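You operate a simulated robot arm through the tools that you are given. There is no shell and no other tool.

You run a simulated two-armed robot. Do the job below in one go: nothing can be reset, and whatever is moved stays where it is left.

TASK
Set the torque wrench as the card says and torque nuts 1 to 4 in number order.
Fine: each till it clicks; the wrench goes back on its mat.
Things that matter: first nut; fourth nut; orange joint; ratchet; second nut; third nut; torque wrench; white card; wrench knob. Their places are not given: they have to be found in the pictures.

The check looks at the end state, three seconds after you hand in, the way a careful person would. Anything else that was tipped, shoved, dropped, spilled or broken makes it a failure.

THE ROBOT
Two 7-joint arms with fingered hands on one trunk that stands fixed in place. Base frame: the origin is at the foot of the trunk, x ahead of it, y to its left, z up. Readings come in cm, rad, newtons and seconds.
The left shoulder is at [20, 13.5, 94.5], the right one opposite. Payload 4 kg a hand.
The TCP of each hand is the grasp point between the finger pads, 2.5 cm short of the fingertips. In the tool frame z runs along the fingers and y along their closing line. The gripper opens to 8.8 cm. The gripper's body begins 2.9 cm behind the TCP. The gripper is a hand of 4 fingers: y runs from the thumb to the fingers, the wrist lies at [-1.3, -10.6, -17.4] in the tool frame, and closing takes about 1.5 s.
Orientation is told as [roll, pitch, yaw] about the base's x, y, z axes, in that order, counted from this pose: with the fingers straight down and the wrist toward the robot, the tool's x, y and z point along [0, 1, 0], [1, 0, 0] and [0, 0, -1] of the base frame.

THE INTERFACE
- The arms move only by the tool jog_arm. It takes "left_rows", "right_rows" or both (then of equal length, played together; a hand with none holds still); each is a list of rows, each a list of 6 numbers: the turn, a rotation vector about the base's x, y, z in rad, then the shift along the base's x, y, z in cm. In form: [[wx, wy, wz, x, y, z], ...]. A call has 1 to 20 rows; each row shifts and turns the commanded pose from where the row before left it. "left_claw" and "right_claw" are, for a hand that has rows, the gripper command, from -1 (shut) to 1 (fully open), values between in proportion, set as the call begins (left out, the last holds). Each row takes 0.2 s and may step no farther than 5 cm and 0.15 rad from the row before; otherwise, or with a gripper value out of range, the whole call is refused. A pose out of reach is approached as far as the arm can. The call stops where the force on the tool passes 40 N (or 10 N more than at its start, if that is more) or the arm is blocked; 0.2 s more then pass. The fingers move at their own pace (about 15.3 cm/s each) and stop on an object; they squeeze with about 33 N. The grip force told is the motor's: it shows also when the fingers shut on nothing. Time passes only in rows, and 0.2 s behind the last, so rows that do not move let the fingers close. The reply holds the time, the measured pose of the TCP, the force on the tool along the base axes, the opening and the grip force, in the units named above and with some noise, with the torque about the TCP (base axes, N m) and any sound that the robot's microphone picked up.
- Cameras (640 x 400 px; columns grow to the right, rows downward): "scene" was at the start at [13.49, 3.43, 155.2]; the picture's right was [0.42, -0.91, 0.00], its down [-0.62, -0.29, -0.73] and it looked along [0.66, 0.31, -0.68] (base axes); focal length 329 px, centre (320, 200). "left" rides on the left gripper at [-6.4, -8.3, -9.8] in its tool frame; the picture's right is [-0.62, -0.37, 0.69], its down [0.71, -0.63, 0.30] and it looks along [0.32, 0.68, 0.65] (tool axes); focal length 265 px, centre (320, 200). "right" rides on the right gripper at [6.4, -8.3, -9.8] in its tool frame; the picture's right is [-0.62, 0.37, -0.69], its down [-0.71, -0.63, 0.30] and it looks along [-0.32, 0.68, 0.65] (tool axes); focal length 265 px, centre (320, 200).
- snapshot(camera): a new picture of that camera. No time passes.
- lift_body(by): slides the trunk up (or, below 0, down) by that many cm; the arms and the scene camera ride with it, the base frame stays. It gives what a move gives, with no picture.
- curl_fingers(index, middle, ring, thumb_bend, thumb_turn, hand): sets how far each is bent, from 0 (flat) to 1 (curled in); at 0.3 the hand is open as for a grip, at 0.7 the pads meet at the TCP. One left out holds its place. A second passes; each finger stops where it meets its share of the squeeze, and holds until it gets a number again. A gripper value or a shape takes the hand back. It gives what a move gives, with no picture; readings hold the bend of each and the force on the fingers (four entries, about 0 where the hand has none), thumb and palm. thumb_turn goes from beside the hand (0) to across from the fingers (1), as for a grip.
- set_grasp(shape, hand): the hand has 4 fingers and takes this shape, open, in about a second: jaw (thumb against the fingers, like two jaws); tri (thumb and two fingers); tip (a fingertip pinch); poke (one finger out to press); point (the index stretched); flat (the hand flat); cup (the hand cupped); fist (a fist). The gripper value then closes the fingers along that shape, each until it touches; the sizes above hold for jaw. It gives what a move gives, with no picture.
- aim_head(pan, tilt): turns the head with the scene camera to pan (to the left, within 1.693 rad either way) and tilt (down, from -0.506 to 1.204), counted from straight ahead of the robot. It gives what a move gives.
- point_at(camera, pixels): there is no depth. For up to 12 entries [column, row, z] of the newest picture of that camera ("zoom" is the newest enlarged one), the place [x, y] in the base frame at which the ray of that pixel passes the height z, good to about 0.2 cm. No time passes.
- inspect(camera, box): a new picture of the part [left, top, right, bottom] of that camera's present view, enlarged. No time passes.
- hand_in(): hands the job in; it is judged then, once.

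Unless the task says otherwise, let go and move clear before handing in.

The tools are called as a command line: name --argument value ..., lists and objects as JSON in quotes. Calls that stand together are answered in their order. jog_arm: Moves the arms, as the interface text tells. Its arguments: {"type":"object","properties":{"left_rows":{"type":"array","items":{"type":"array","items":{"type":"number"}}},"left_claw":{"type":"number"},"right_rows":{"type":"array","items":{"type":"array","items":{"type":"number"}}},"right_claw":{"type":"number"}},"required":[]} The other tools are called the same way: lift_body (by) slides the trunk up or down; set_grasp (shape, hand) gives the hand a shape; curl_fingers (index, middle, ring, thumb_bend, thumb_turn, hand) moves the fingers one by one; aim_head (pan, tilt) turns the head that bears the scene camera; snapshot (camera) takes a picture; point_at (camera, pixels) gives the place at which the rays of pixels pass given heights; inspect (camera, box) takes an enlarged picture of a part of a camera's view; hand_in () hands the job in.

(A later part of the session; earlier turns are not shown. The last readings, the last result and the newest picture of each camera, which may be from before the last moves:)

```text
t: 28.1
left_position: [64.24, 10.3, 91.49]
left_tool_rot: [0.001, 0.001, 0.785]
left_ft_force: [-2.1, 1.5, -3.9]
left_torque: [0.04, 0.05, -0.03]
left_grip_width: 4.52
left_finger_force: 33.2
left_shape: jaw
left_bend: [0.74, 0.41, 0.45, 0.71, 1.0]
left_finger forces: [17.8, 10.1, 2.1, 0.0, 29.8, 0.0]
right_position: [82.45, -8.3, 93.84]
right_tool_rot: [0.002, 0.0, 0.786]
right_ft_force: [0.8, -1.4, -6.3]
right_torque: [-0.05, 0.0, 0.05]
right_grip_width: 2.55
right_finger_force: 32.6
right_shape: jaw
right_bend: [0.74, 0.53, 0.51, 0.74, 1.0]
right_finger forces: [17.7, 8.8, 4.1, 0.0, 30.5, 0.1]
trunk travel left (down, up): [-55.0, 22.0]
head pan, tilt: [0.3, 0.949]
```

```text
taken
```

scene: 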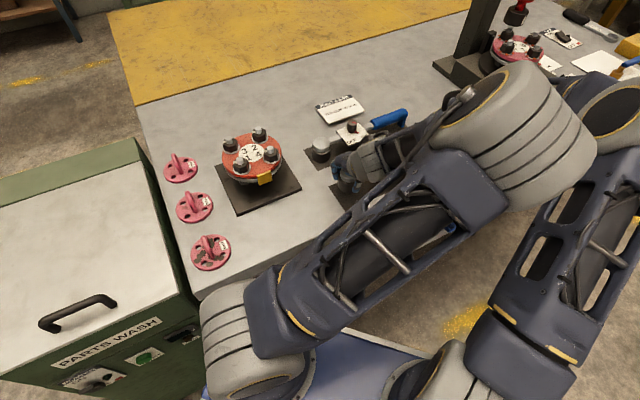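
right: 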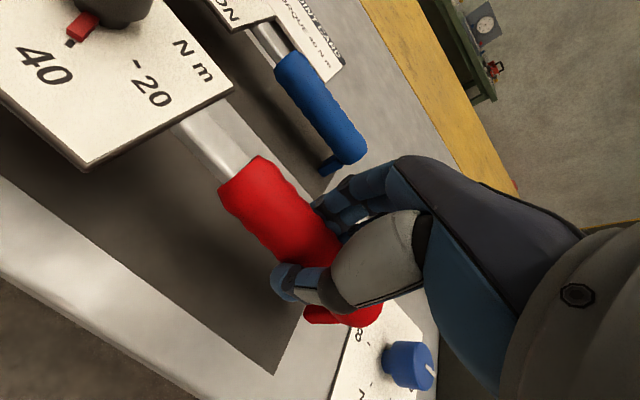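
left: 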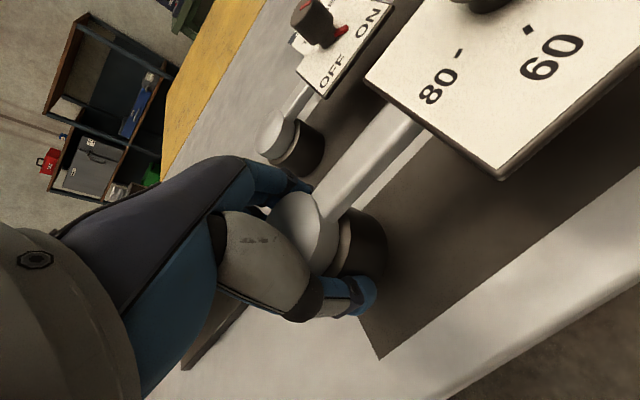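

The wrench lifts level with both hands. Next, I'll raise it well above the studs, in unison.

jog_arm --left_rows '[[0, 0, 0, 0, 0, 2], [0, 0, 0, 0, 0, 2], [0, 0, 0, 0, 0, 2], [0, 0, 0, 0, 0, 2], [0, 0, 0, 0, 0, 2], [0, 0, 0, 0, 0, 2], [0, 0, 0, 0, 0, 0]]' --right_rows '[[0, 0, 0, 0, 0, 2], [0, 0, 0, 0, 0, 2], [0, 0, 0, 0, 0, 2], [0, 0, 0, 0, 0, 2], [0, 0, 0, 0, 0, 2], [0, 0, 0, 0, 0, 2], [0, 0, 0, 0, 0, 0]]'

snapshot --camera "left"

snapshot --camera "scene"

```text
t: 29.7
left_position: [64.34, 10.29, 103.59]
left_tool_rot: [-0.001, 0.0, 0.786]
left_ft_force: [-2.3, 3.4, -3.0]
left_torque: [0.04, 0.06, 0.0]
left_grip_width: 4.5
left_finger_force: 33.1
left_shape: jaw
left_bend: [0.74, 0.41, 0.46, 0.71, 1.0]
left_finger forces: [18.1, 10.2, 2.5, 0.0, 29.7, 0.1]
right_position: [82.65, -8.18, 106.05]
right_tool_rot: [0.001, -0.001, 0.787]
right_ft_force: [1.4, -2.4, -6.5]
right_torque: [-0.01, -0.02, 0.08]
right_grip_width: 2.55
right_finger_force: 32.9
right_shape: jaw
right_bend: [0.74, 0.53, 0.51, 0.74, 1.0]
right_finger forces: [17.6, 9.0, 4.2, 0.0, 30.8, 0.0]
trunk travel left (down, up): [-55.0, 22.0]
head pan, tilt: [0.3, 0.949]
```

```text
taken
```

left: 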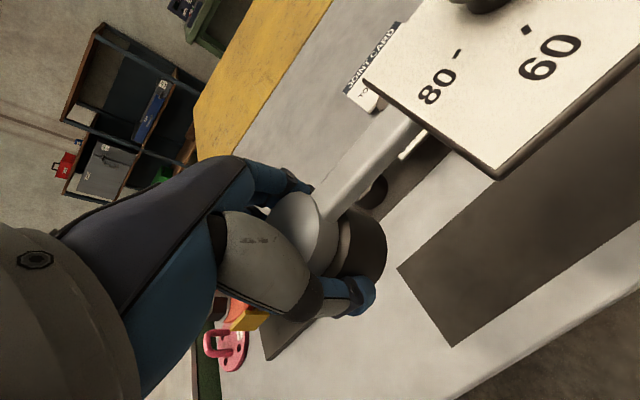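

```text
taken
```

scene: 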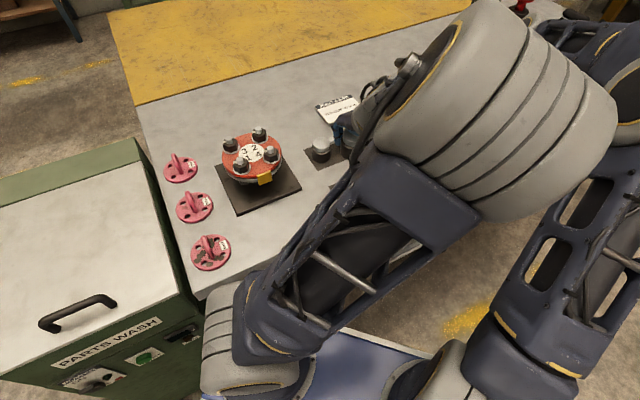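

Lift is clean at z 103.6. I'll now translate both hands toward nut 1, half way first.

jog_arm --left_rows '[[0, 0, 0, -0.82, 2.4, 0.2], [0, 0, 0, -0.82, 2.4, 0.2], [0, 0, 0, -0.82, 2.4, 0.2], [0, 0, 0, -0.82, 2.4, 0.2], [0, 0, 0, -0.82, 2.4, 0.2], [0, 0, 0, 0, 0, 0]]' --right_rows '[[0, 0, 0, -0.82, 2.4, 0.2], [0, 0, 0, -0.82, 2.4, 0.2], [0, 0, 0, -0.82, 2.4, 0.2], [0, 0, 0, -0.82, 2.4, 0.2], [0, 0, 0, -0.82, 2.4, 0.2], [0, 0, 0, 0, 0, 0]]'

snapshot --camera "left"

snapshot --camera "scene"

```text
t: 31.1
left_position: [60.21, 22.33, 104.62]
left_tool_rot: [0.0, -0.002, 0.785]
left_ft_force: [-1.0, 1.1, -4.3]
left_torque: [0.03, 0.0, -0.03]
left_grip_width: 4.48
left_finger_force: 33.6
left_shape: jaw
left_bend: [0.74, 0.41, 0.46, 0.71, 1.0]
left_finger forces: [17.7, 10.4, 2.1, 0.1, 29.6, 0.1]
right_position: [78.47, 3.72, 107.08]
right_tool_rot: [-0.001, 0.0, 0.786]
right_ft_force: [1.1, -1.1, -5.8]
right_torque: [0.0, 0.01, -0.01]
right_grip_width: 2.51
right_finger_force: 32.9
right_shape: jaw
right_bend: [0.74, 0.53, 0.51, 0.74, 1.0]
right_finger forces: [17.7, 8.7, 4.1, 0.1, 30.6, 0.1]
trunk travel left (down, up): [-55.0, 22.0]
head pan, tilt: [0.3, 0.949]
```

```text
taken
```

left: 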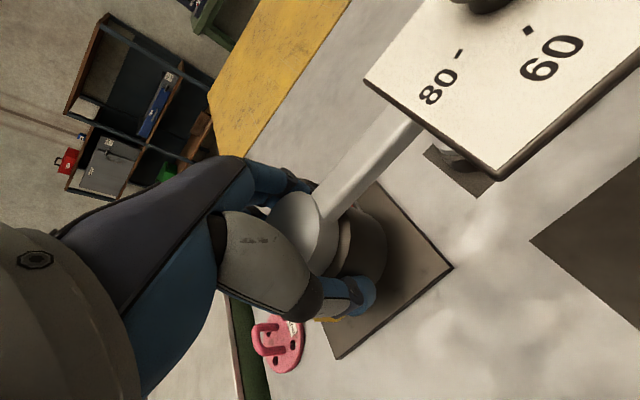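

```text
taken
```

scene: 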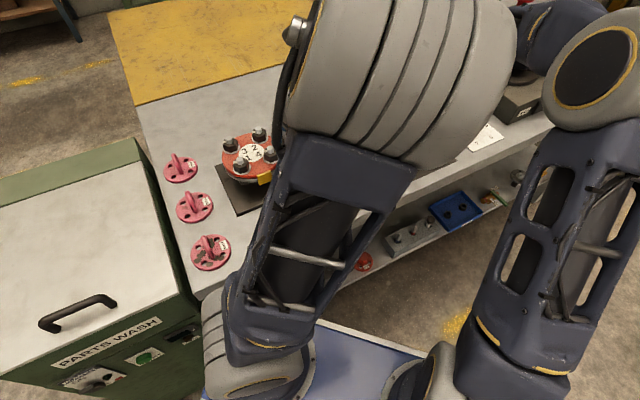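

All loads are steady. I'll continue to above nut 1 at (56.0,34.3).

jog_arm --left_rows '[[0, 0, 0, -0.84, 2.4, 0], [0, 0, 0, -0.84, 2.4, 0], [0, 0, 0, -0.84, 2.4, 0], [0, 0, 0, -0.84, 2.4, 0], [0, 0, 0, -0.84, 2.4, 0], [0, 0, 0, 0, 0, 0]]' --right_rows '[[0, 0, 0, -0.84, 2.4, 0], [0, 0, 0, -0.84, 2.4, 0], [0, 0, 0, -0.84, 2.4, 0], [0, 0, 0, -0.84, 2.4, 0], [0, 0, 0, -0.84, 2.4, 0], [0, 0, 0, 0, 0, 0]]'

snapshot --camera "left"

snapshot --camera "scene"

snapshot --camera "right"

```text
t: 32.5
left_position: [56.01, 34.24, 104.62]
left_tool_rot: [0.001, -0.002, 0.785]
left_ft_force: [-0.6, 1.3, -3.2]
left_torque: [0.02, 0.01, -0.02]
left_grip_width: 4.5
left_finger_force: 33.3
left_shape: jaw
left_bend: [0.74, 0.41, 0.46, 0.71, 1.0]
left_finger forces: [17.9, 10.3, 2.0, 0.0, 29.2, 0.1]
right_position: [74.21, 15.7, 106.97]
right_tool_rot: [0.0, 0.0, 0.788]
right_ft_force: [0.8, -1.0, -5.7]
right_torque: [0.01, 0.04, 0.07]
right_grip_width: 2.56
right_finger_force: 32.6
right_shape: jaw
right_bend: [0.74, 0.53, 0.51, 0.74, 1.0]
right_finger forces: [17.5, 8.7, 4.1, 0.0, 30.6, 0.0]
trunk travel left (down, up): [-55.0, 22.0]
head pan, tilt: [0.3, 0.949]
```

```text
taken
```

left: 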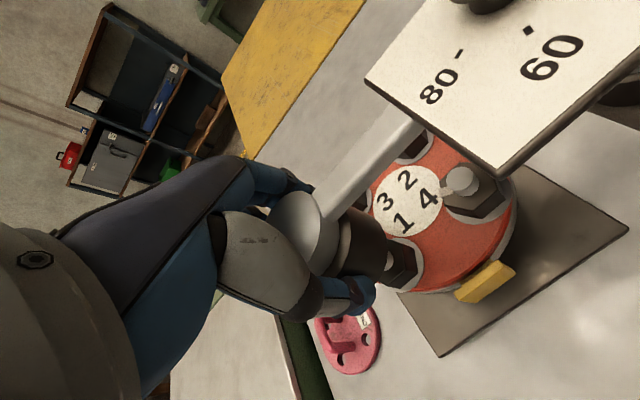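

```text
taken
```

scene: 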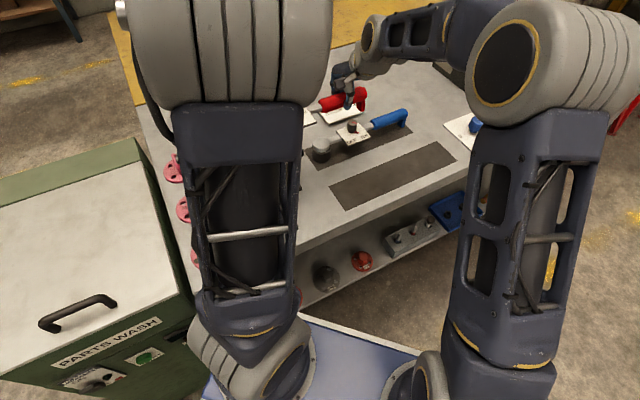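

```text
taken
```

right: 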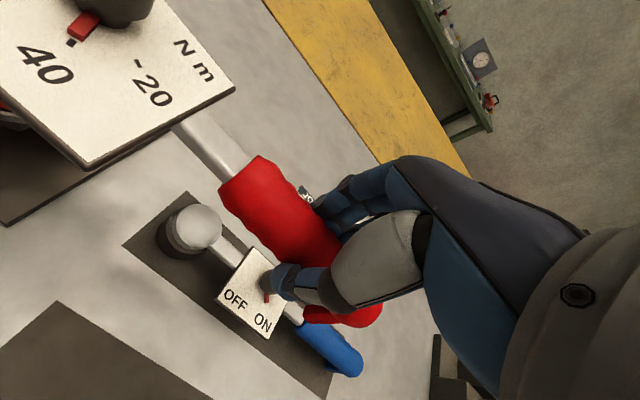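

The left camera shows nut 1 partly behind the socket at about (395,265). I'll zoom to check alignment.

inspect --camera "left" --box '[270, 130, 530, 320]'

inspect --camera "left" --box '[320, 200, 440, 300]'

point_at --camera "left" --pixels '[[463, 180, 98.4], [400, 285, 95.4]]'

```text
2.11 times, centred on (400, 225) of left
```

zoom: 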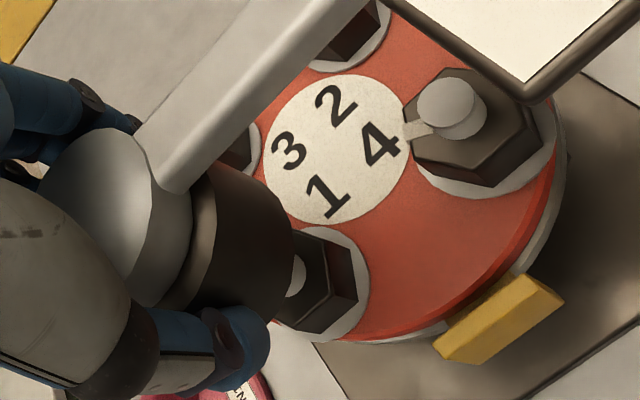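

```text
4.00 times, centred on (380, 250) of left
```

zoom: 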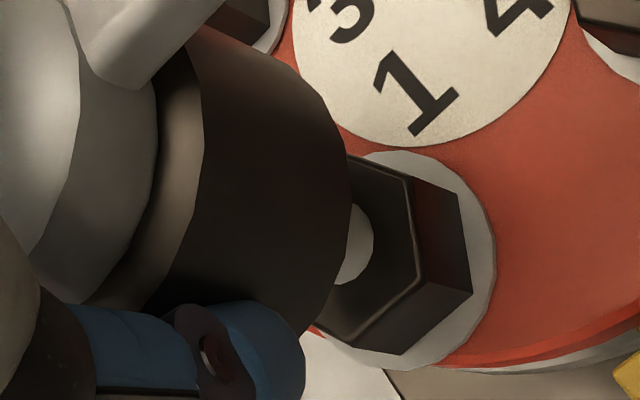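

```text
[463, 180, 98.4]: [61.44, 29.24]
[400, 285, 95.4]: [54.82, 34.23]
```

point_at --camera "left" --pixels '[[383.75, 261.25, 98.4], [378.6, 260.2, 98.4], [418, 272, 96.5], [463, 180, 98.4]]'

inspect --camera "left" --box '[430, 150, 500, 215]'

```text
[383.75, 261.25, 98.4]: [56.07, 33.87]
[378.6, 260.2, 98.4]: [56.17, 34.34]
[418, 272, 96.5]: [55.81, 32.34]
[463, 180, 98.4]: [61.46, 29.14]
```

```text
6.15 times, centred on (465, 182) of left
```

zoom: 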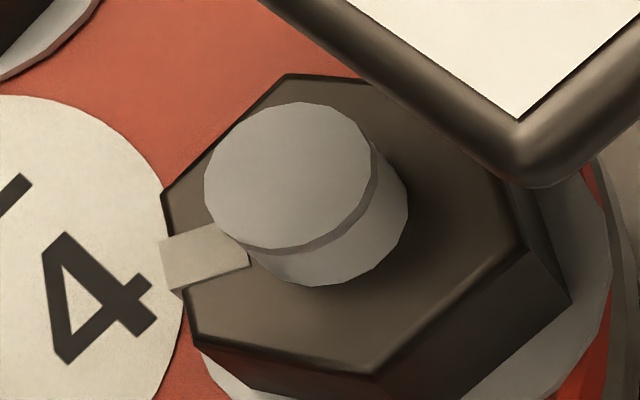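

The socket is within about 0.15 cm of nut 1's axis. I'll descend together, slowing near nut-top height.

jog_arm --left_rows '[[0, 0, 0, 0.03, -0.03, -1], [0, 0, 0, 0, 0, -1], [0, 0, 0, 0, 0, -1], [0, 0, 0, 0, 0, -0.3], [0, 0, 0, 0, 0, -0.3], [0, 0, 0, 0, 0, 0]]' --right_rows '[[0, 0, 0, 0.03, -0.03, -1], [0, 0, 0, 0, 0, -1], [0, 0, 0, 0, 0, -1], [0, 0, 0, 0, 0, -0.3], [0, 0, 0, 0, 0, -0.3], [0, 0, 0, 0, 0, 0]]'

inspect --camera "left" --box '[270, 130, 530, 320]'

```text
t: 33.9
left_position: [55.94, 34.36, 100.91]
left_tool_rot: [0.0, 0.0, 0.784]
left_ft_force: [-1.0, 1.8, -4.0]
left_torque: [0.04, -0.03, 0.03]
left_grip_width: 4.5
left_finger_force: 32.9
left_shape: jaw
left_bend: [0.74, 0.41, 0.46, 0.71, 1.0]
left_finger forces: [17.9, 10.1, 2.1, 0.0, 29.3, 0.0]
right_position: [74.19, 15.65, 103.28]
right_tool_rot: [0.0, 0.0, 0.787]
right_ft_force: [0.5, -1.7, -5.3]
right_torque: [0.0, 0.01, 0.06]
right_grip_width: 2.54
right_finger_force: 32.6
right_shape: jaw
right_bend: [0.74, 0.53, 0.51, 0.74, 1.0]
right_finger forces: [17.4, 8.6, 4.3, 0.0, 30.6, 0.0]
trunk travel left (down, up): [-55.0, 22.0]
head pan, tilt: [0.3, 0.949]
```

```text
2.11 times, centred on (400, 225) of left
```

zoom: 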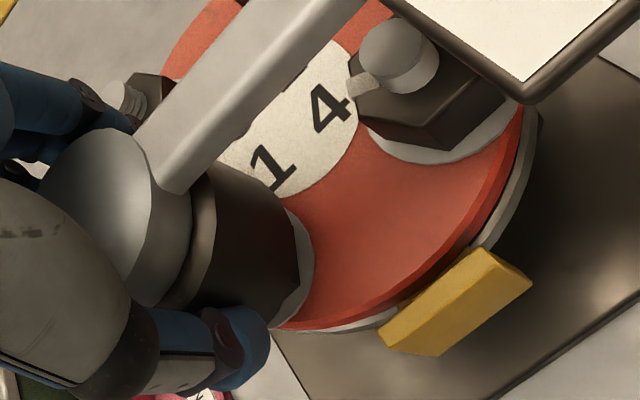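

No contact yet; socket bottom should be near the nut top. I'll continue down in small steps.

jog_arm --left_rows '[[0, 0, 0, 0, 0, -0.25], [0, 0, 0, 0, 0, -0.25], [0, 0, 0, 0, 0, -0.25], [0, 0, 0, 0, 0, 0]]' --right_rows '[[0, 0, 0, 0, 0, -0.25], [0, 0, 0, 0, 0, -0.25], [0, 0, 0, 0, 0, -0.25], [0, 0, 0, 0, 0, 0]]'

inspect --camera "left" --box '[270, 130, 530, 320]'

```text
t: 34.9
left_position: [55.93, 34.11, 100.09]
left_tool_rot: [0.0, 0.001, 0.784]
left_ft_force: [-1.1, 2.5, -3.8]
left_torque: [0.05, 0.0, 0.01]
left_grip_width: 4.48
left_finger_force: 33.3
left_shape: jaw
left_bend: [0.74, 0.41, 0.46, 0.71, 1.0]
left_finger forces: [18.0, 10.2, 2.3, 0.1, 29.2, 0.0]
right_position: [74.13, 15.65, 102.5]
right_tool_rot: [-0.001, 0.0, 0.788]
right_ft_force: [1.9, -1.4, -5.3]
right_torque: [-0.03, -0.02, 0.06]
right_grip_width: 2.55
right_finger_force: 32.4
right_shape: jaw
right_bend: [0.74, 0.53, 0.51, 0.74, 1.0]
right_finger forces: [17.4, 8.7, 4.2, 0.0, 30.6, 0.1]
trunk travel left (down, up): [-55.0, 22.0]
head pan, tilt: [0.3, 0.949]
```

```text
2.11 times, centred on (400, 225) of left
```

zoom: 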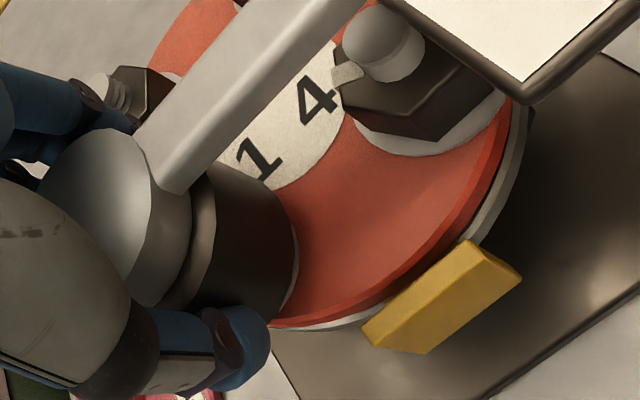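

Still no contact and the bar is above nut 4. Continuing down another 0.9 cm in small steps.

jog_arm --left_rows '[[0, 0, 0, 0.05, 0.05, -0.2], [0, 0, 0, 0, 0, -0.2], [0, 0, 0, 0, 0, -0.2], [0, 0, 0, 0, 0, -0.2], [0, 0, 0, 0, 0, 0]]' --right_rows '[[0, 0, 0, 0.05, 0.05, -0.2], [0, 0, 0, 0, 0, -0.2], [0, 0, 0, 0, 0, -0.2], [0, 0, 0, 0, 0, -0.2], [0, 0, 0, 0, 0, 0]]'

inspect --camera "left" --box '[270, 130, 530, 320]'

snapshot --camera "right"

```text
t: 36.1
left_position: [56.04, 34.15, 99.24]
left_tool_rot: [0.0, -0.001, 0.785]
left_ft_force: [-2.8, 2.9, -3.4]
left_torque: [0.05, 0.03, 0.03]
left_grip_width: 4.5
left_finger_force: 33.1
left_shape: jaw
left_bend: [0.74, 0.41, 0.46, 0.71, 1.0]
left_finger forces: [17.8, 10.2, 2.6, 0.0, 29.3, 0.0]
right_position: [74.21, 15.6, 101.75]
right_tool_rot: [0.001, -0.001, 0.788]
right_ft_force: [2.4, -2.2, -5.3]
right_torque: [-0.03, -0.02, 0.04]
right_grip_width: 2.57
right_finger_force: 33.2
right_shape: jaw
right_bend: [0.74, 0.53, 0.51, 0.74, 1.0]
right_finger forces: [17.4, 8.8, 4.3, 0.0, 30.7, 0.1]
trunk travel left (down, up): [-55.0, 22.0]
head pan, tilt: [0.3, 0.949]
```

```text
2.11 times, centred on (400, 225) of left
```

zoom: 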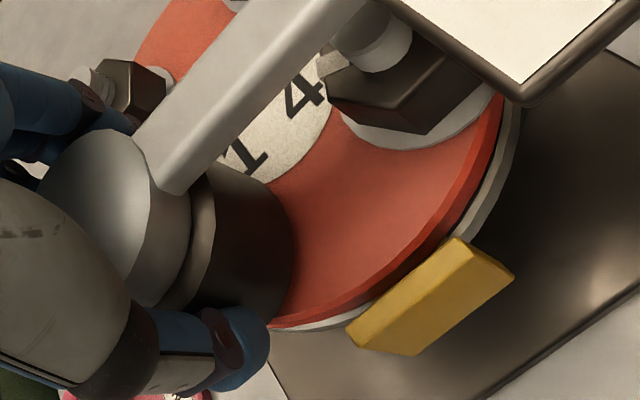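

```text
taken
```

right: 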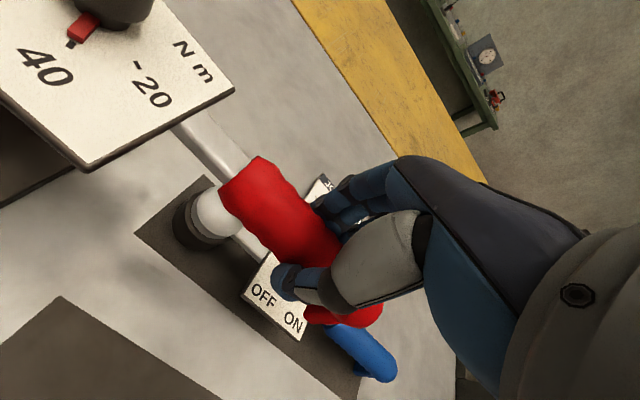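

Socket bottom is at about 96.1, well over the nut and still no contact. I'll lower further until it seats.

jog_arm --left_rows '[[0, 0, 0, 0, 0, -0.2], [0, 0, 0, 0, 0, -0.2], [0, 0, 0, 0, 0, -0.1], [0, 0, 0, 0, 0, 0]]' --right_rows '[[0, 0, 0, 0, 0, -0.2], [0, 0, 0, 0, 0, -0.2], [0, 0, 0, 0, 0, -0.1], [0, 0, 0, 0, 0, 0]]'

inspect --camera "left" --box '[270, 130, 530, 320]'

```text
t: 37.1
left_position: [56.04, 34.25, 98.8]
left_tool_rot: [0.001, -0.001, 0.786]
left_ft_force: [-0.3, 0.9, -3.7]
left_torque: [0.02, 0.03, 0.03]
left_grip_width: 4.48
left_finger_force: 32.6
left_shape: jaw
left_bend: [0.74, 0.41, 0.46, 0.71, 1.0]
left_finger forces: [18.0, 10.2, 2.0, 0.0, 29.2, 0.0]
right_position: [74.26, 15.75, 101.34]
right_tool_rot: [0.001, -0.001, 0.786]
right_ft_force: [0.4, -0.7, -6.2]
right_torque: [-0.01, 0.03, 0.06]
right_grip_width: 2.55
right_finger_force: 33.5
right_shape: jaw
right_bend: [0.74, 0.53, 0.51, 0.74, 1.0]
right_finger forces: [17.2, 8.9, 4.4, 0.0, 30.6, 0.1]
trunk travel left (down, up): [-55.0, 22.0]
head pan, tilt: [0.3, 0.949]
```

```text
2.11 times, centred on (400, 225) of left
```

zoom: 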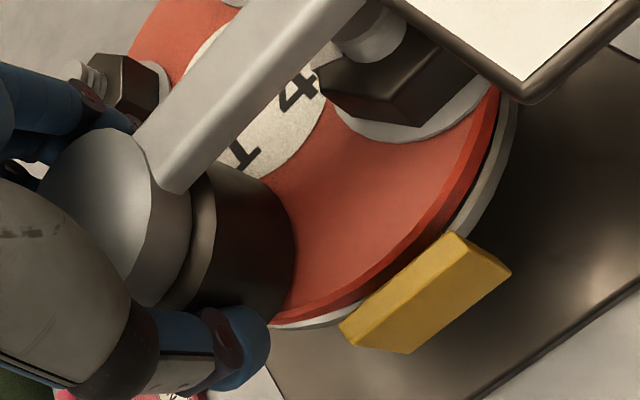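

Socket covers most of nut 1. I'll try a small clockwise turn (about 6°) of both hands about the nut axis and watch the forces.

jog_arm --left_rows '[[0, 0, -0.025, 0, 0, 0], [0, 0, -0.025, 0, 0, 0], [0, 0, -0.025, 0, 0, 0], [0, 0, -0.025, 0, 0, 0], [0, 0, 0, 0, 0, 0]]' --right_rows '[[0, 0, -0.025, -0.46, -0.45, 0], [0, 0, -0.025, -0.48, -0.44, 0], [0, 0, -0.025, -0.49, -0.42, 0], [0, 0, -0.025, -0.51, -0.42, 0], [0, 0, 0, 0, 0, 0]]'

snapshot --camera "left"

snapshot --camera "right"

```text
t: 38.3
left_position: [56.15, 34.29, 98.73]
left_tool_rot: [0.0, 0.0, 0.687]
left_ft_force: [-0.8, -0.7, -3.7]
left_torque: [-0.01, 0.02, 0.0]
left_grip_width: 4.48
left_finger_force: 33.3
left_shape: jaw
left_bend: [0.74, 0.41, 0.46, 0.71, 1.0]
left_finger forces: [17.9, 10.1, 1.9, 0.1, 29.2, 0.0]
right_position: [72.49, 13.86, 101.38]
right_tool_rot: [-0.001, -0.001, 0.687]
right_ft_force: [0.4, -1.0, -5.0]
right_torque: [-0.02, 0.01, 0.05]
right_grip_width: 2.55
right_finger_force: 33.3
right_shape: jaw
right_bend: [0.74, 0.53, 0.51, 0.74, 1.0]
right_finger forces: [17.5, 8.9, 4.4, 0.0, 30.5, 0.0]
trunk travel left (down, up): [-55.0, 22.0]
head pan, tilt: [0.3, 0.949]
```

```text
taken
```

left: 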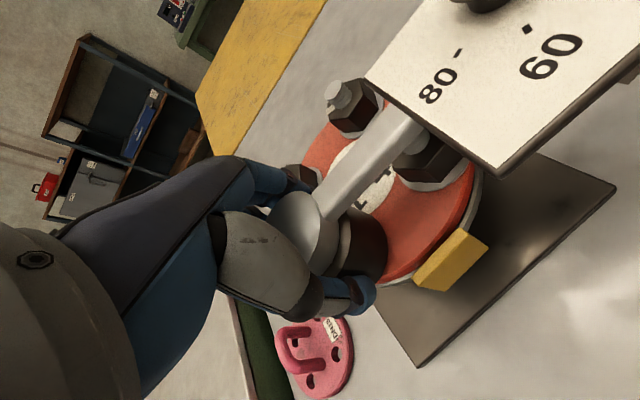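

```text
taken
```

right: 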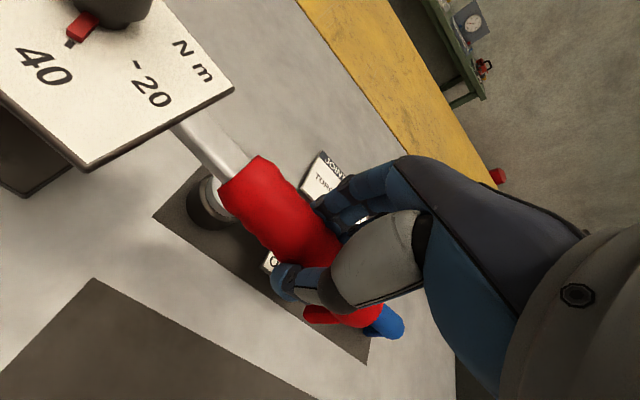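

No resistance in the first 6°. I'll lower slightly more to confirm seating before turning on.

jog_arm --left_rows '[[0, 0, 0, 0, 0, -0.15], [0, 0, 0, 0, 0, -0.15], [0, 0, 0, 0, 0, 0]]' --right_rows '[[0, 0, 0, 0, 0, -0.15], [0, 0, 0, 0, 0, -0.15], [0, 0, 0, 0, 0, 0]]'

inspect --camera "left" --box '[280, 180, 440, 300]'

```text
t: 39.1
left_position: [55.9, 34.05, 98.53]
left_tool_rot: [0.0, 0.0, 0.687]
left_ft_force: [-1.7, 0.7, 0.0]
left_torque: [0.04, 0.02, 0.02]
left_grip_width: 4.51
left_finger_force: 32.8
left_shape: jaw
left_bend: [0.74, 0.41, 0.46, 0.71, 1.0]
left_finger forces: [17.6, 10.1, 2.2, 0.1, 30.0, 0.0]
right_position: [72.27, 13.97, 101.06]
right_tool_rot: [0.0, 0.0, 0.685]
right_ft_force: [3.1, -2.1, -5.7]
right_torque: [-0.04, 0.01, 0.03]
right_grip_width: 2.55
right_finger_force: 32.9
right_shape: jaw
right_bend: [0.74, 0.53, 0.51, 0.74, 1.0]
right_finger forces: [17.7, 8.9, 4.1, 0.0, 30.4, 0.0]
trunk travel left (down, up): [-55.0, 22.0]
head pan, tilt: [0.3, 0.949]
```

```text
3.33 times, centred on (360, 240) of left
```

zoom: 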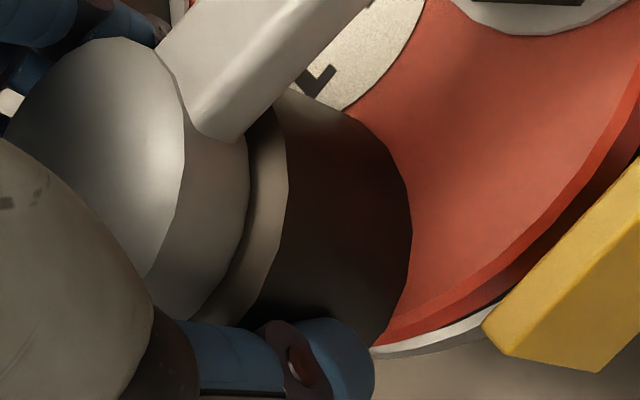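

The left hand's load dropped to 0 N, so the socket is seated. I'll continue clockwise by 0.15 rad.

jog_arm --left_rows '[[0, 0, -0.025, 0, 0, 0], [0, 0, -0.025, 0, 0, 0], [0, 0, -0.025, 0, 0, 0], [0, 0, -0.025, 0, 0, 0], [0, 0, -0.025, 0, 0, 0], [0, 0, -0.025, 0, 0, 0], [0, 0, 0, 0, 0, 0]]' --right_rows '[[0, 0, -0.025, -0.51, -0.4, 0], [0, 0, -0.025, -0.52, -0.38, 0], [0, 0, -0.025, -0.53, -0.38, 0], [0, 0, -0.025, -0.54, -0.36, 0], [0, 0, -0.025, -0.55, -0.34, 0], [0, 0, -0.025, -0.56, -0.34, 0], [0, 0, 0, 0, 0, 0]]'

snapshot --camera "left"

```text
t: 40.7
left_position: [56.1, 34.2, 98.61]
left_tool_rot: [0.001, 0.0, 0.535]
left_ft_force: [-3.5, 4.4, -2.1]
left_torque: [0.1, 0.06, 0.07]
left_grip_width: 4.48
left_finger_force: 33.2
left_shape: jaw
left_bend: [0.74, 0.41, 0.46, 0.71, 1.0]
left_finger forces: [17.7, 10.1, 3.2, 0.0, 30.3, 0.0]
right_position: [69.02, 11.89, 101.02]
right_tool_rot: [0.001, 0.002, 0.535]
right_ft_force: [3.6, -4.6, -5.8]
right_torque: [-0.03, -0.04, 0.01]
right_grip_width: 2.52
right_finger_force: 33.2
right_shape: jaw
right_bend: [0.74, 0.53, 0.51, 0.74, 1.0]
right_finger forces: [17.8, 8.9, 4.3, 0.0, 30.4, 0.0]
trunk travel left (down, up): [-55.0, 22.0]
head pan, tilt: [0.3, 0.949]
```

```text
taken
```

left: 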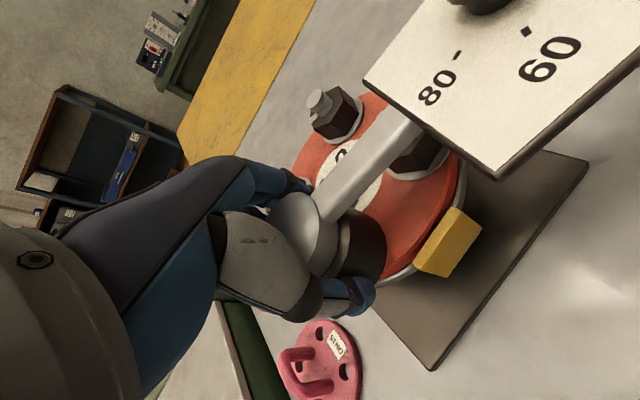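

Only radial forces so far, no turning resistance (0.25 rad turned). I'll continue clockwise another 0.32 rad.

jog_arm --left_rows '[[0, 0, -0.04, 0, 0, 0], [0, 0, -0.04, 0, 0, 0], [0, 0, -0.04, 0, 0, 0], [0, 0, -0.04, 0, 0, 0], [0, 0, -0.04, 0, 0, 0], [0, 0, -0.04, 0, 0, 0], [0, 0, -0.04, 0, 0, 0], [0, 0, -0.04, 0, 0, 0], [0, 0, 0, 0, 0, 0]]' --right_rows '[[0, 0, -0.04, -0.93, -0.46, 0], [0, 0, -0.04, -0.95, -0.42, 0], [0, 0, -0.04, -0.95, -0.43, 0], [0, 0, -0.04, -0.96, -0.39, 0], [0, 0, -0.04, -0.97, -0.35, 0], [0, 0, -0.04, -0.99, -0.31, 0], [0, 0, -0.04, -1.0, -0.27, 0], [0, 0, -0.04, -1.01, -0.23, 0], [0, 0, 0, 0, 0, 0]]'

snapshot --camera "left"

snapshot --camera "scene"

```text
t: 42.7
left_position: [56.07, 34.22, 98.62]
left_tool_rot: [-0.001, 0.0, 0.214]
left_ft_force: [-3.1, 5.3, -4.6]
left_torque: [0.09, 0.07, 0.15]
left_grip_width: 4.52
left_finger_force: 32.8
left_shape: jaw
left_bend: [0.74, 0.41, 0.46, 0.71, 1.0]
left_finger forces: [17.7, 10.2, 3.2, 0.0, 30.7, 0.0]
right_position: [61.43, 8.95, 100.84]
right_tool_rot: [0.0, 0.001, 0.216]
right_ft_force: [2.8, -6.1, -5.8]
right_torque: [-0.1, -0.05, 0.02]
right_grip_width: 2.54
right_finger_force: 32.7
right_shape: jaw
right_bend: [0.74, 0.53, 0.51, 0.74, 1.0]
right_finger forces: [18.0, 9.3, 4.5, 0.1, 30.5, 0.0]
trunk travel left (down, up): [-55.0, 22.0]
head pan, tilt: [0.3, 0.949]
```

```text
taken
```

left: 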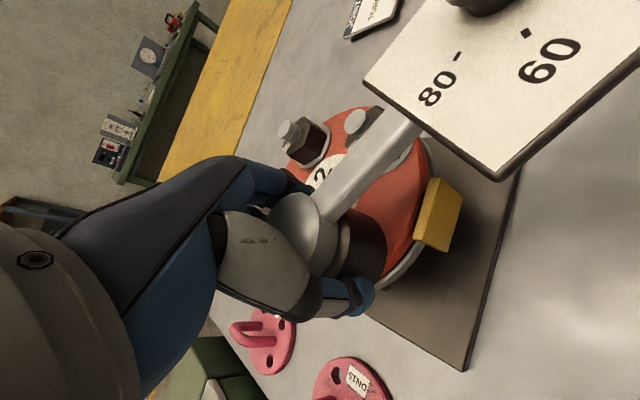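

```text
taken
```

scene: 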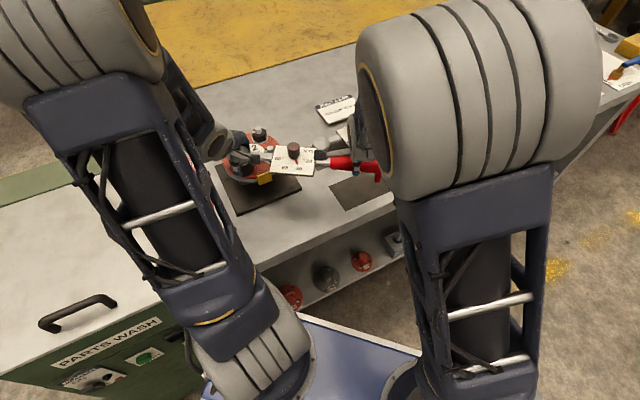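

After 0.57 rad no resistance, and the weight is fully back on the hands (−4.6, −5.8 N), so the socket may not be fully down. I'll press lower gently.

jog_arm --left_rows '[[0, 0, 0, 0, 0, -0.15], [0, 0, 0, 0, 0, -0.15], [0, 0, 0, 0, 0, 0]]' --right_rows '[[0, 0, 0, 0, 0, -0.15], [0, 0, 0, 0, 0, -0.15], [0, 0, 0, 0, 0, 0]]'

inspect --camera "left" --box '[280, 180, 440, 300]'

inspect --camera "scene" --box '[200, 110, 320, 210]'

```text
t: 43.5
left_position: [55.96, 34.22, 98.41]
left_tool_rot: [0.002, -0.004, 0.216]
left_ft_force: [-2.8, 4.3, 17.4]
left_torque: [0.14, -0.01, 0.08]
left_grip_width: 4.49
left_finger_force: 32.8
left_shape: jaw
left_bend: [0.74, 0.41, 0.45, 0.71, 1.0]
left_finger forces: [18.3, 10.8, 3.4, 0.0, 32.3, 0.0]
right_position: [61.32, 8.9, 100.77]
right_tool_rot: [0.0, 0.0, 0.218]
right_ft_force: [1.2, -5.6, -2.8]
right_torque: [-0.09, -0.04, -0.01]
right_grip_width: 2.56
right_finger_force: 33.8
right_shape: jaw
right_bend: [0.74, 0.53, 0.51, 0.74, 1.0]
right_finger forces: [18.0, 9.0, 4.2, 0.0, 31.0, 0.0]
trunk travel left (down, up): [-55.0, 22.0]
head pan, tilt: [0.3, 0.949]
```

```text
3.33 times, centred on (360, 240) of left
```

zoom: 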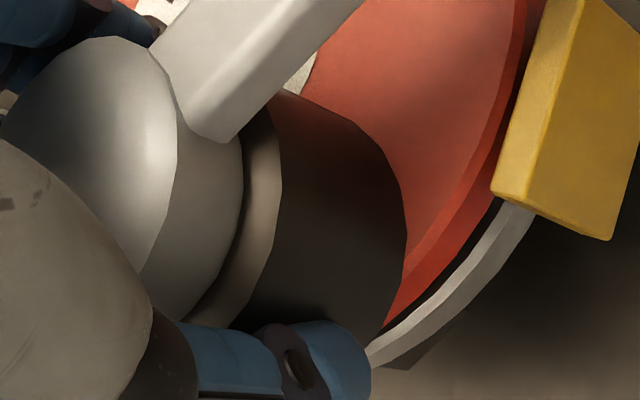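

```text
4.00 times, centred on (260, 160) of scene
```

zoom: 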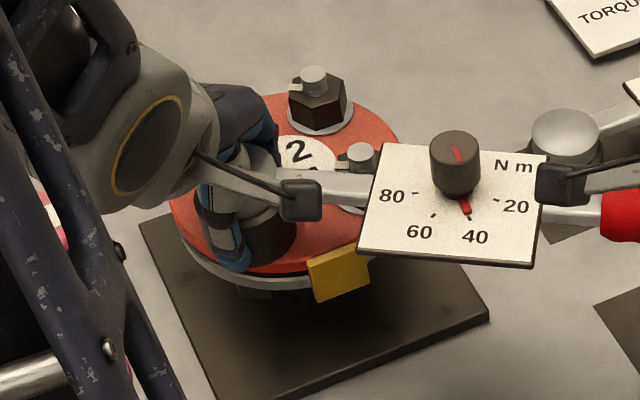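

Now there's a firm 17 N seat on the left hand. I'll continue clockwise 0.16 rad with it seated.

jog_arm --left_rows '[[0, 0, -0.04, 0, 0, 0], [0, 0, -0.04, 0, 0, 0], [0, 0, -0.04, 0, 0, 0], [0, 0, -0.04, 0, 0, 0], [0, 0, 0, 0, 0, 0]]' --right_rows '[[0, 0, -0.04, -1.02, -0.19, 0], [0, 0, -0.04, -1.02, -0.16, 0], [0, 0, -0.04, -1.03, -0.1, 0], [0, 0, -0.04, -1.03, -0.07, 0], [0, 0, 0, 0, 0, 0]]'

snapshot --camera "left"

```text
t: 44.7
left_position: [56.21, 34.14, 98.34]
left_tool_rot: [0.0, -0.002, 0.058]
left_ft_force: [7.0, 4.4, 26.5]
left_torque: [0.19, -0.43, 0.0]
left_grip_width: 4.62
left_finger_force: 32.7
left_shape: jaw
left_bend: [0.29, 0.39, 0.44, 0.73, 1.0]
left_finger forces: [21.2, 12.7, 5.1, 0.1, 30.5, 0.1]
right_position: [57.21, 8.35, 100.66]
right_tool_rot: [0.001, 0.001, 0.057]
right_ft_force: [1.5, -3.5, -2.2]
right_torque: [-0.04, -0.02, 0.01]
right_grip_width: 2.56
right_finger_force: 33.3
right_shape: jaw
right_bend: [0.74, 0.53, 0.51, 0.74, 1.0]
right_finger forces: [18.5, 9.0, 4.5, 0.0, 30.8, 0.0]
trunk travel left (down, up): [-55.0, 22.0]
head pan, tilt: [0.3, 0.949]
```

```text
taken
```

left: 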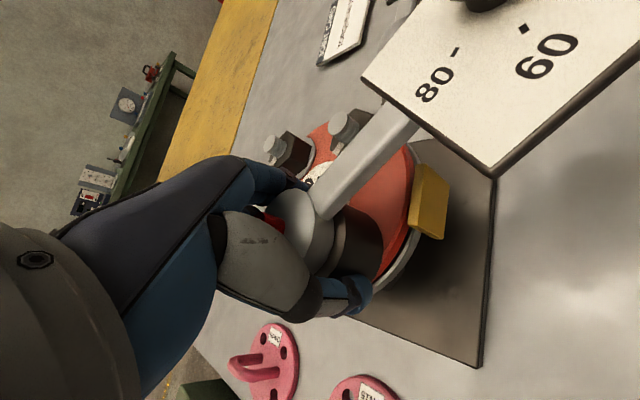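

The left index finger's bend jumped from 0.74 to 0.29 and the left force rose (7, 4, 26 N), so something there is being pushed. I'll look closely before going on.

inspect --camera "left" --box '[220, 120, 440, 320]'

snapshot --camera "scene"

inspect --camera "scene" --box '[200, 110, 320, 210]'

```text
2.00 times, centred on (330, 220) of left
```

zoom: 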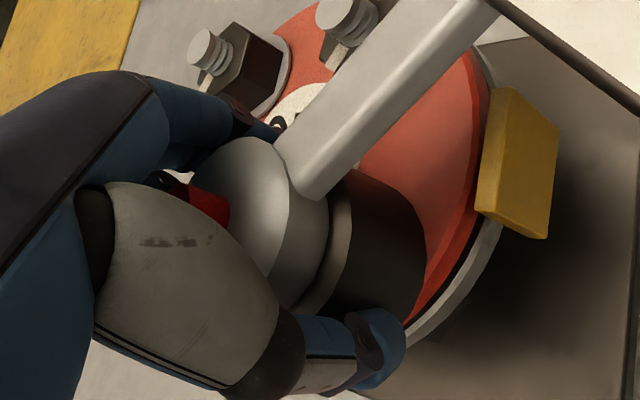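

```text
taken
```

scene: 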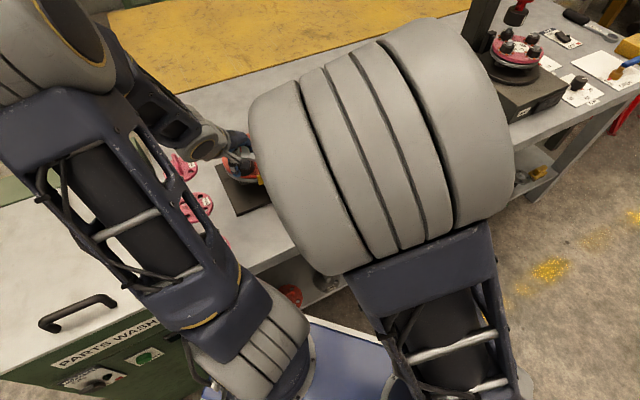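

```text
4.00 times, centred on (260, 160) of scene
```

zoom: 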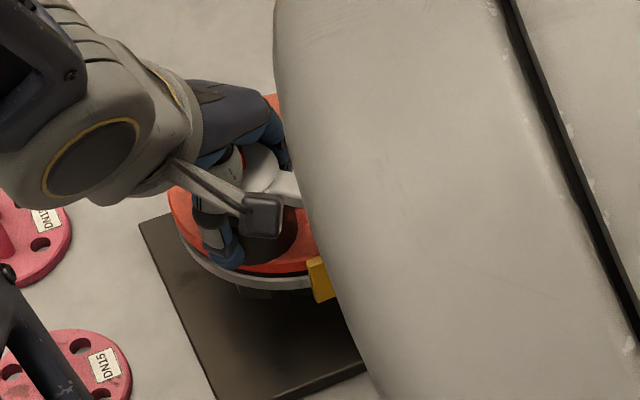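

The index finger appears to have brushed the region beside nut 3 as the hand yawed. I'll lift straight up off nut 1 and look at whether the nut actually turned.

jog_arm --left_rows '[[0, 0, 0, 0, 0, 0.5], [0, 0, 0, 0, 0, 1], [0, 0, 0, 0, 0, 1], [0, 0, 0, 0, 0, 1.5], [0, 0, 0, 0, 0, 1.5], [0, 0, 0, 0, 0, 1.5], [0, 0, 0, 0, 0, 0]]' --right_rows '[[0, 0, 0, 0, 0, 0.5], [0, 0, 0, 0, 0, 1], [0, 0, 0, 0, 0, 1], [0, 0, 0, 0, 0, 1.5], [0, 0, 0, 0, 0, 1.5], [0, 0, 0, 0, 0, 1.5], [0, 0, 0, 0, 0, 0]]'

snapshot --camera "left"

inspect --camera "left" --box '[270, 130, 530, 320]'

```text
t: 46.3
left_position: [56.1, 34.34, 105.14]
left_tool_rot: [0.002, 0.0, 0.055]
left_ft_force: [-0.4, 3.3, -4.4]
left_torque: [0.06, -0.01, -0.05]
left_grip_width: 4.58
left_finger_force: 32.6
left_shape: jaw
left_bend: [0.29, 0.4, 0.45, 0.73, 1.0]
left_finger forces: [18.3, 10.6, 3.2, 0.1, 30.8, 0.0]
right_position: [57.3, 8.42, 107.73]
right_tool_rot: [0.0, 0.001, 0.058]
right_ft_force: [0.1, -4.3, -4.6]
right_torque: [-0.05, -0.03, -0.01]
right_grip_width: 2.57
right_finger_force: 33.1
right_shape: jaw
right_bend: [0.74, 0.53, 0.51, 0.74, 1.0]
right_finger forces: [17.9, 8.9, 4.1, 0.0, 31.1, 0.1]
trunk travel left (down, up): [-55.0, 22.0]
head pan, tilt: [0.3, 0.949]
```

```text
taken
```

left: 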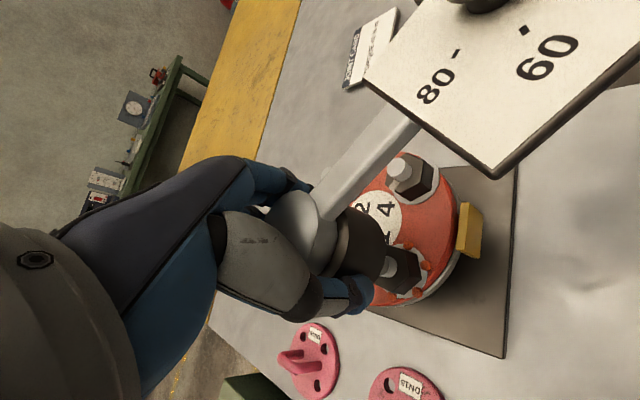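

```text
2.11 times, centred on (400, 225) of left
```

zoom: 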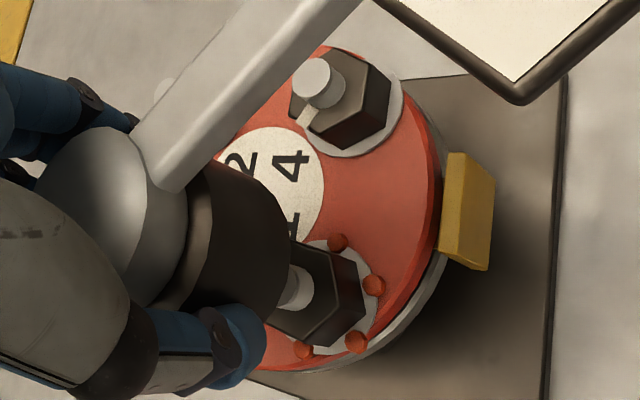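

Orange beads have appeared around nut 1's washer, which weren't there before — like a tension-indicating washer. I'll swing the wrench back clear so the scene camera can see nut 1 properly.

jog_arm --left_rows '[[0, 0, 0.061, 0.342, -1.0, 0], [0, 0, 0.061, 0.342, -1.0, 0], [0, 0, 0.061, 0.342, -1.0, 0], [0, 0, 0.061, 0.342, -1.0, 0], [0, 0, 0.061, 0.342, -1.0, 0], [0, 0, 0.061, 0.342, -1.0, 0], [0, 0, 0.061, 0.342, -1.0, 0], [0, 0, 0.061, 0.342, -1.0, 0], [0, 0, 0.061, 0.342, -1.0, 0], [0, 0, 0.061, 0.342, -1.0, 0], [0, 0, 0.061, 0.342, -1.0, 0], [0, 0, 0.061, 0.342, -1.0, 0], [0, 0, 0, 0, 0, 0]]' --right_rows '[[0, 0, 0.061, 1.92, -0.88, 0], [0, 0, 0.061, 1.9, -0.79, 0], [0, 0, 0.061, 1.9, -0.68, 0], [0, 0, 0.061, 1.86, -0.6, 0], [0, 0, 0.061, 1.85, -0.5, 0], [0, 0, 0.061, 1.8, -0.41, 0], [0, 0, 0.061, 1.77, -0.32, 0], [0, 0, 0.061, 1.73, -0.24, 0], [0, 0, 0.061, 1.68, -0.16, 0], [0, 0, 0.061, 1.62, -0.07, 0], [0, 0, 0.061, 1.56, 0, 0], [0, 0, 0.061, 1.51, 0.08, 0], [0, 0, 0, 0, 0, 0]]'

snapshot --camera "scene"

inspect --camera "scene" --box '[220, 122, 290, 182]'

snapshot --camera "left"

```text
t: 49.1
left_position: [59.53, 23.65, 104.58]
left_tool_rot: [-0.004, 0.016, 0.73]
left_ft_force: [18.5, -20.4, 0.1]
left_torque: [-0.32, -0.4, -0.49]
left_grip_width: 4.55
left_finger_force: 33.1
left_shape: jaw
left_bend: [0.74, 0.41, 0.46, 0.73, 0.97]
left_finger forces: [19.2, 10.6, 0.0, 0.0, 29.8, 0.0]
left hand out of reach, approached as far as the arm can: row 6, 7, 8
right_position: [78.18, 3.98, 107.58]
right_tool_rot: [0.003, 0.001, 0.796]
right_ft_force: [-19.5, 19.9, -9.2]
right_torque: [0.32, 0.35, 0.4]
right_grip_width: 2.52
right_finger_force: 32.9
right_shape: jaw
right_bend: [0.74, 0.53, 0.52, 0.74, 0.99]
right_finger forces: [17.5, 8.4, 3.9, 0.0, 29.6, 0.1]
trunk travel left (down, up): [-55.0, 22.0]
head pan, tilt: [0.3, 0.949]
```

```text
taken
```

scene: 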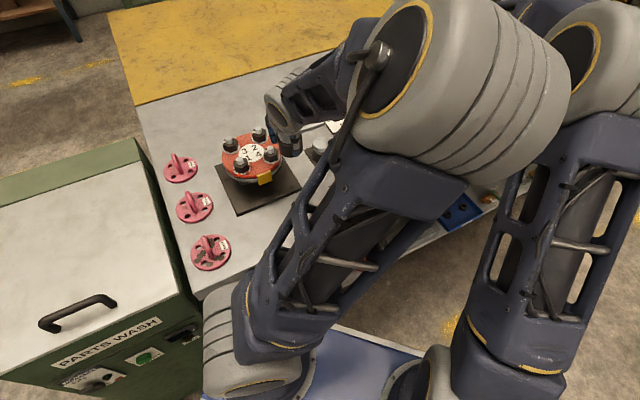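

```text
6.67 times, centred on (255, 152) of scene
```

zoom: 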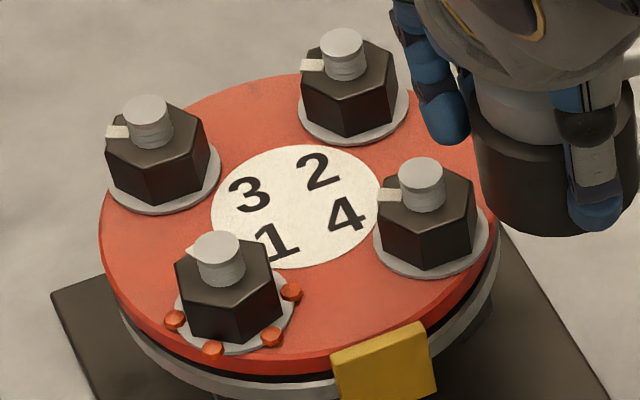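

```text
taken
```

left: 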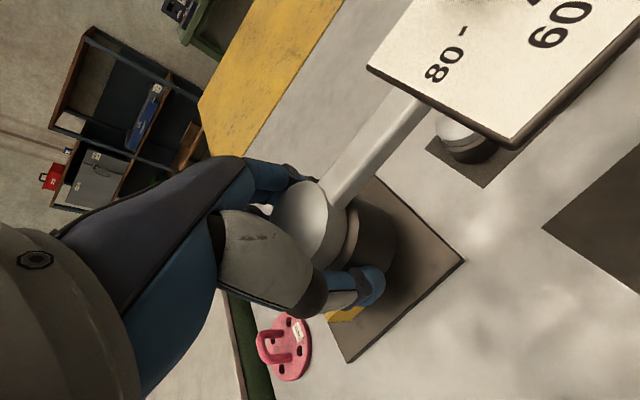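

Nut 1's tab has turned roughly 28° clockwise versus the others and beads have squeezed out, yet no click was reported. The left arm lagged (out of reach mid-move), leaving ~20 N between the hands, so I'll hold still to let it settle.

jog_arm --left_rows '[[0, 0, 0, 0, 0, 0], [0, 0, 0, 0, 0, 0], [0, 0, 0, 0, 0, 0]]'

inspect --camera "scene" --box '[236, 150, 262, 172]'

inspect --camera "scene" --box '[225, 130, 245, 150]'

snapshot --camera "right"

```text
t: 49.9
left_position: [59.43, 23.72, 104.62]
left_tool_rot: [-0.002, 0.016, 0.734]
left_ft_force: [19.4, -20.0, -1.5]
left_torque: [-0.31, -0.37, -0.54]
left_grip_width: 4.57
left_finger_force: 32.7
left_shape: jaw
left_bend: [0.74, 0.41, 0.46, 0.73, 0.97]
left_finger forces: [19.2, 10.5, 0.0, 0.0, 29.7, 0.1]
right_position: [78.25, 4.06, 107.76]
right_tool_rot: [0.003, 0.003, 0.797]
right_ft_force: [-18.5, 19.1, -9.2]
right_torque: [0.31, 0.35, 0.43]
right_grip_width: 2.56
right_finger_force: 33.2
right_shape: jaw
right_bend: [0.74, 0.53, 0.52, 0.74, 0.99]
right_finger forces: [17.4, 8.4, 4.0, 0.1, 29.6, 0.0]
trunk travel left (down, up): [-55.0, 22.0]
head pan, tilt: [0.3, 0.949]
```

```text
16.00 times, centred on (249, 161) of scene
```

zoom: 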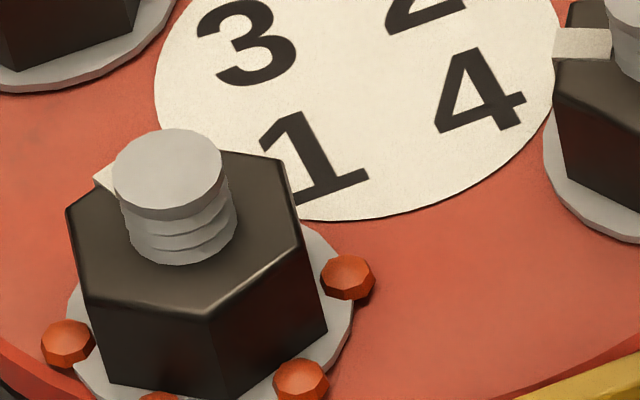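

```text
16.00 times, centred on (235, 140) of scene
```

zoom: 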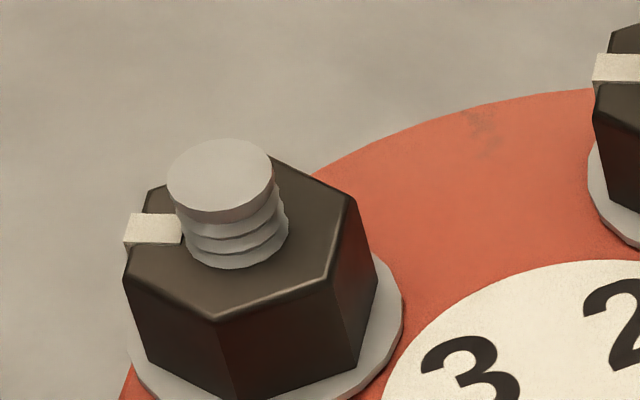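

```text
taken
```

right: 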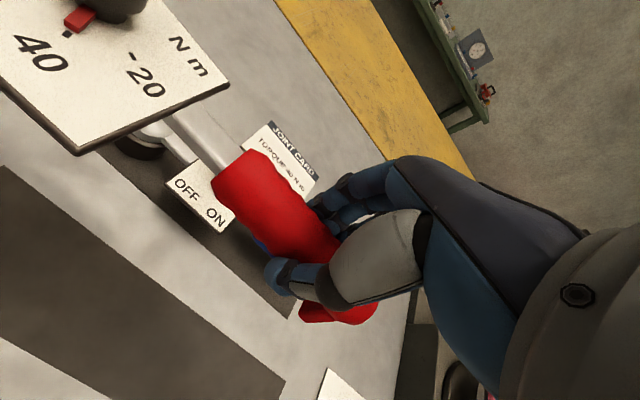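

The hands are 27.2 cm apart rather than 26.0, pulling with ~20 N. I'll ease the left hand along the bar toward the right hand to relieve this.

jog_arm --left_rows '[[0, 0, 0, 0.2, -0.2, 0], [0, 0, 0, 0.2, -0.2, 0], [0, 0, 0, 0, 0, 0]]'

```text
t: 50.7
left_position: [59.91, 23.34, 104.55]
left_tool_rot: [-0.002, 0.015, 0.733]
left_ft_force: [13.1, -13.2, -1.8]
left_torque: [-0.23, -0.25, -0.35]
left_grip_width: 4.56
left_finger_force: 32.9
left_shape: jaw
left_bend: [0.74, 0.41, 0.46, 0.73, 0.97]
left_finger forces: [19.4, 10.7, 0.0, 0.1, 29.9, 0.0]
right_position: [78.43, 3.73, 107.77]
right_tool_rot: [0.0, 0.0, 0.79]
right_ft_force: [-12.9, 13.5, -7.2]
right_torque: [0.17, 0.27, 0.37]
right_grip_width: 2.53
right_finger_force: 33.2
right_shape: jaw
right_bend: [0.74, 0.53, 0.52, 0.74, 0.99]
right_finger forces: [17.4, 8.7, 4.3, 0.0, 30.4, 0.0]
trunk travel left (down, up): [-55.0, 22.0]
head pan, tilt: [0.3, 0.949]
```

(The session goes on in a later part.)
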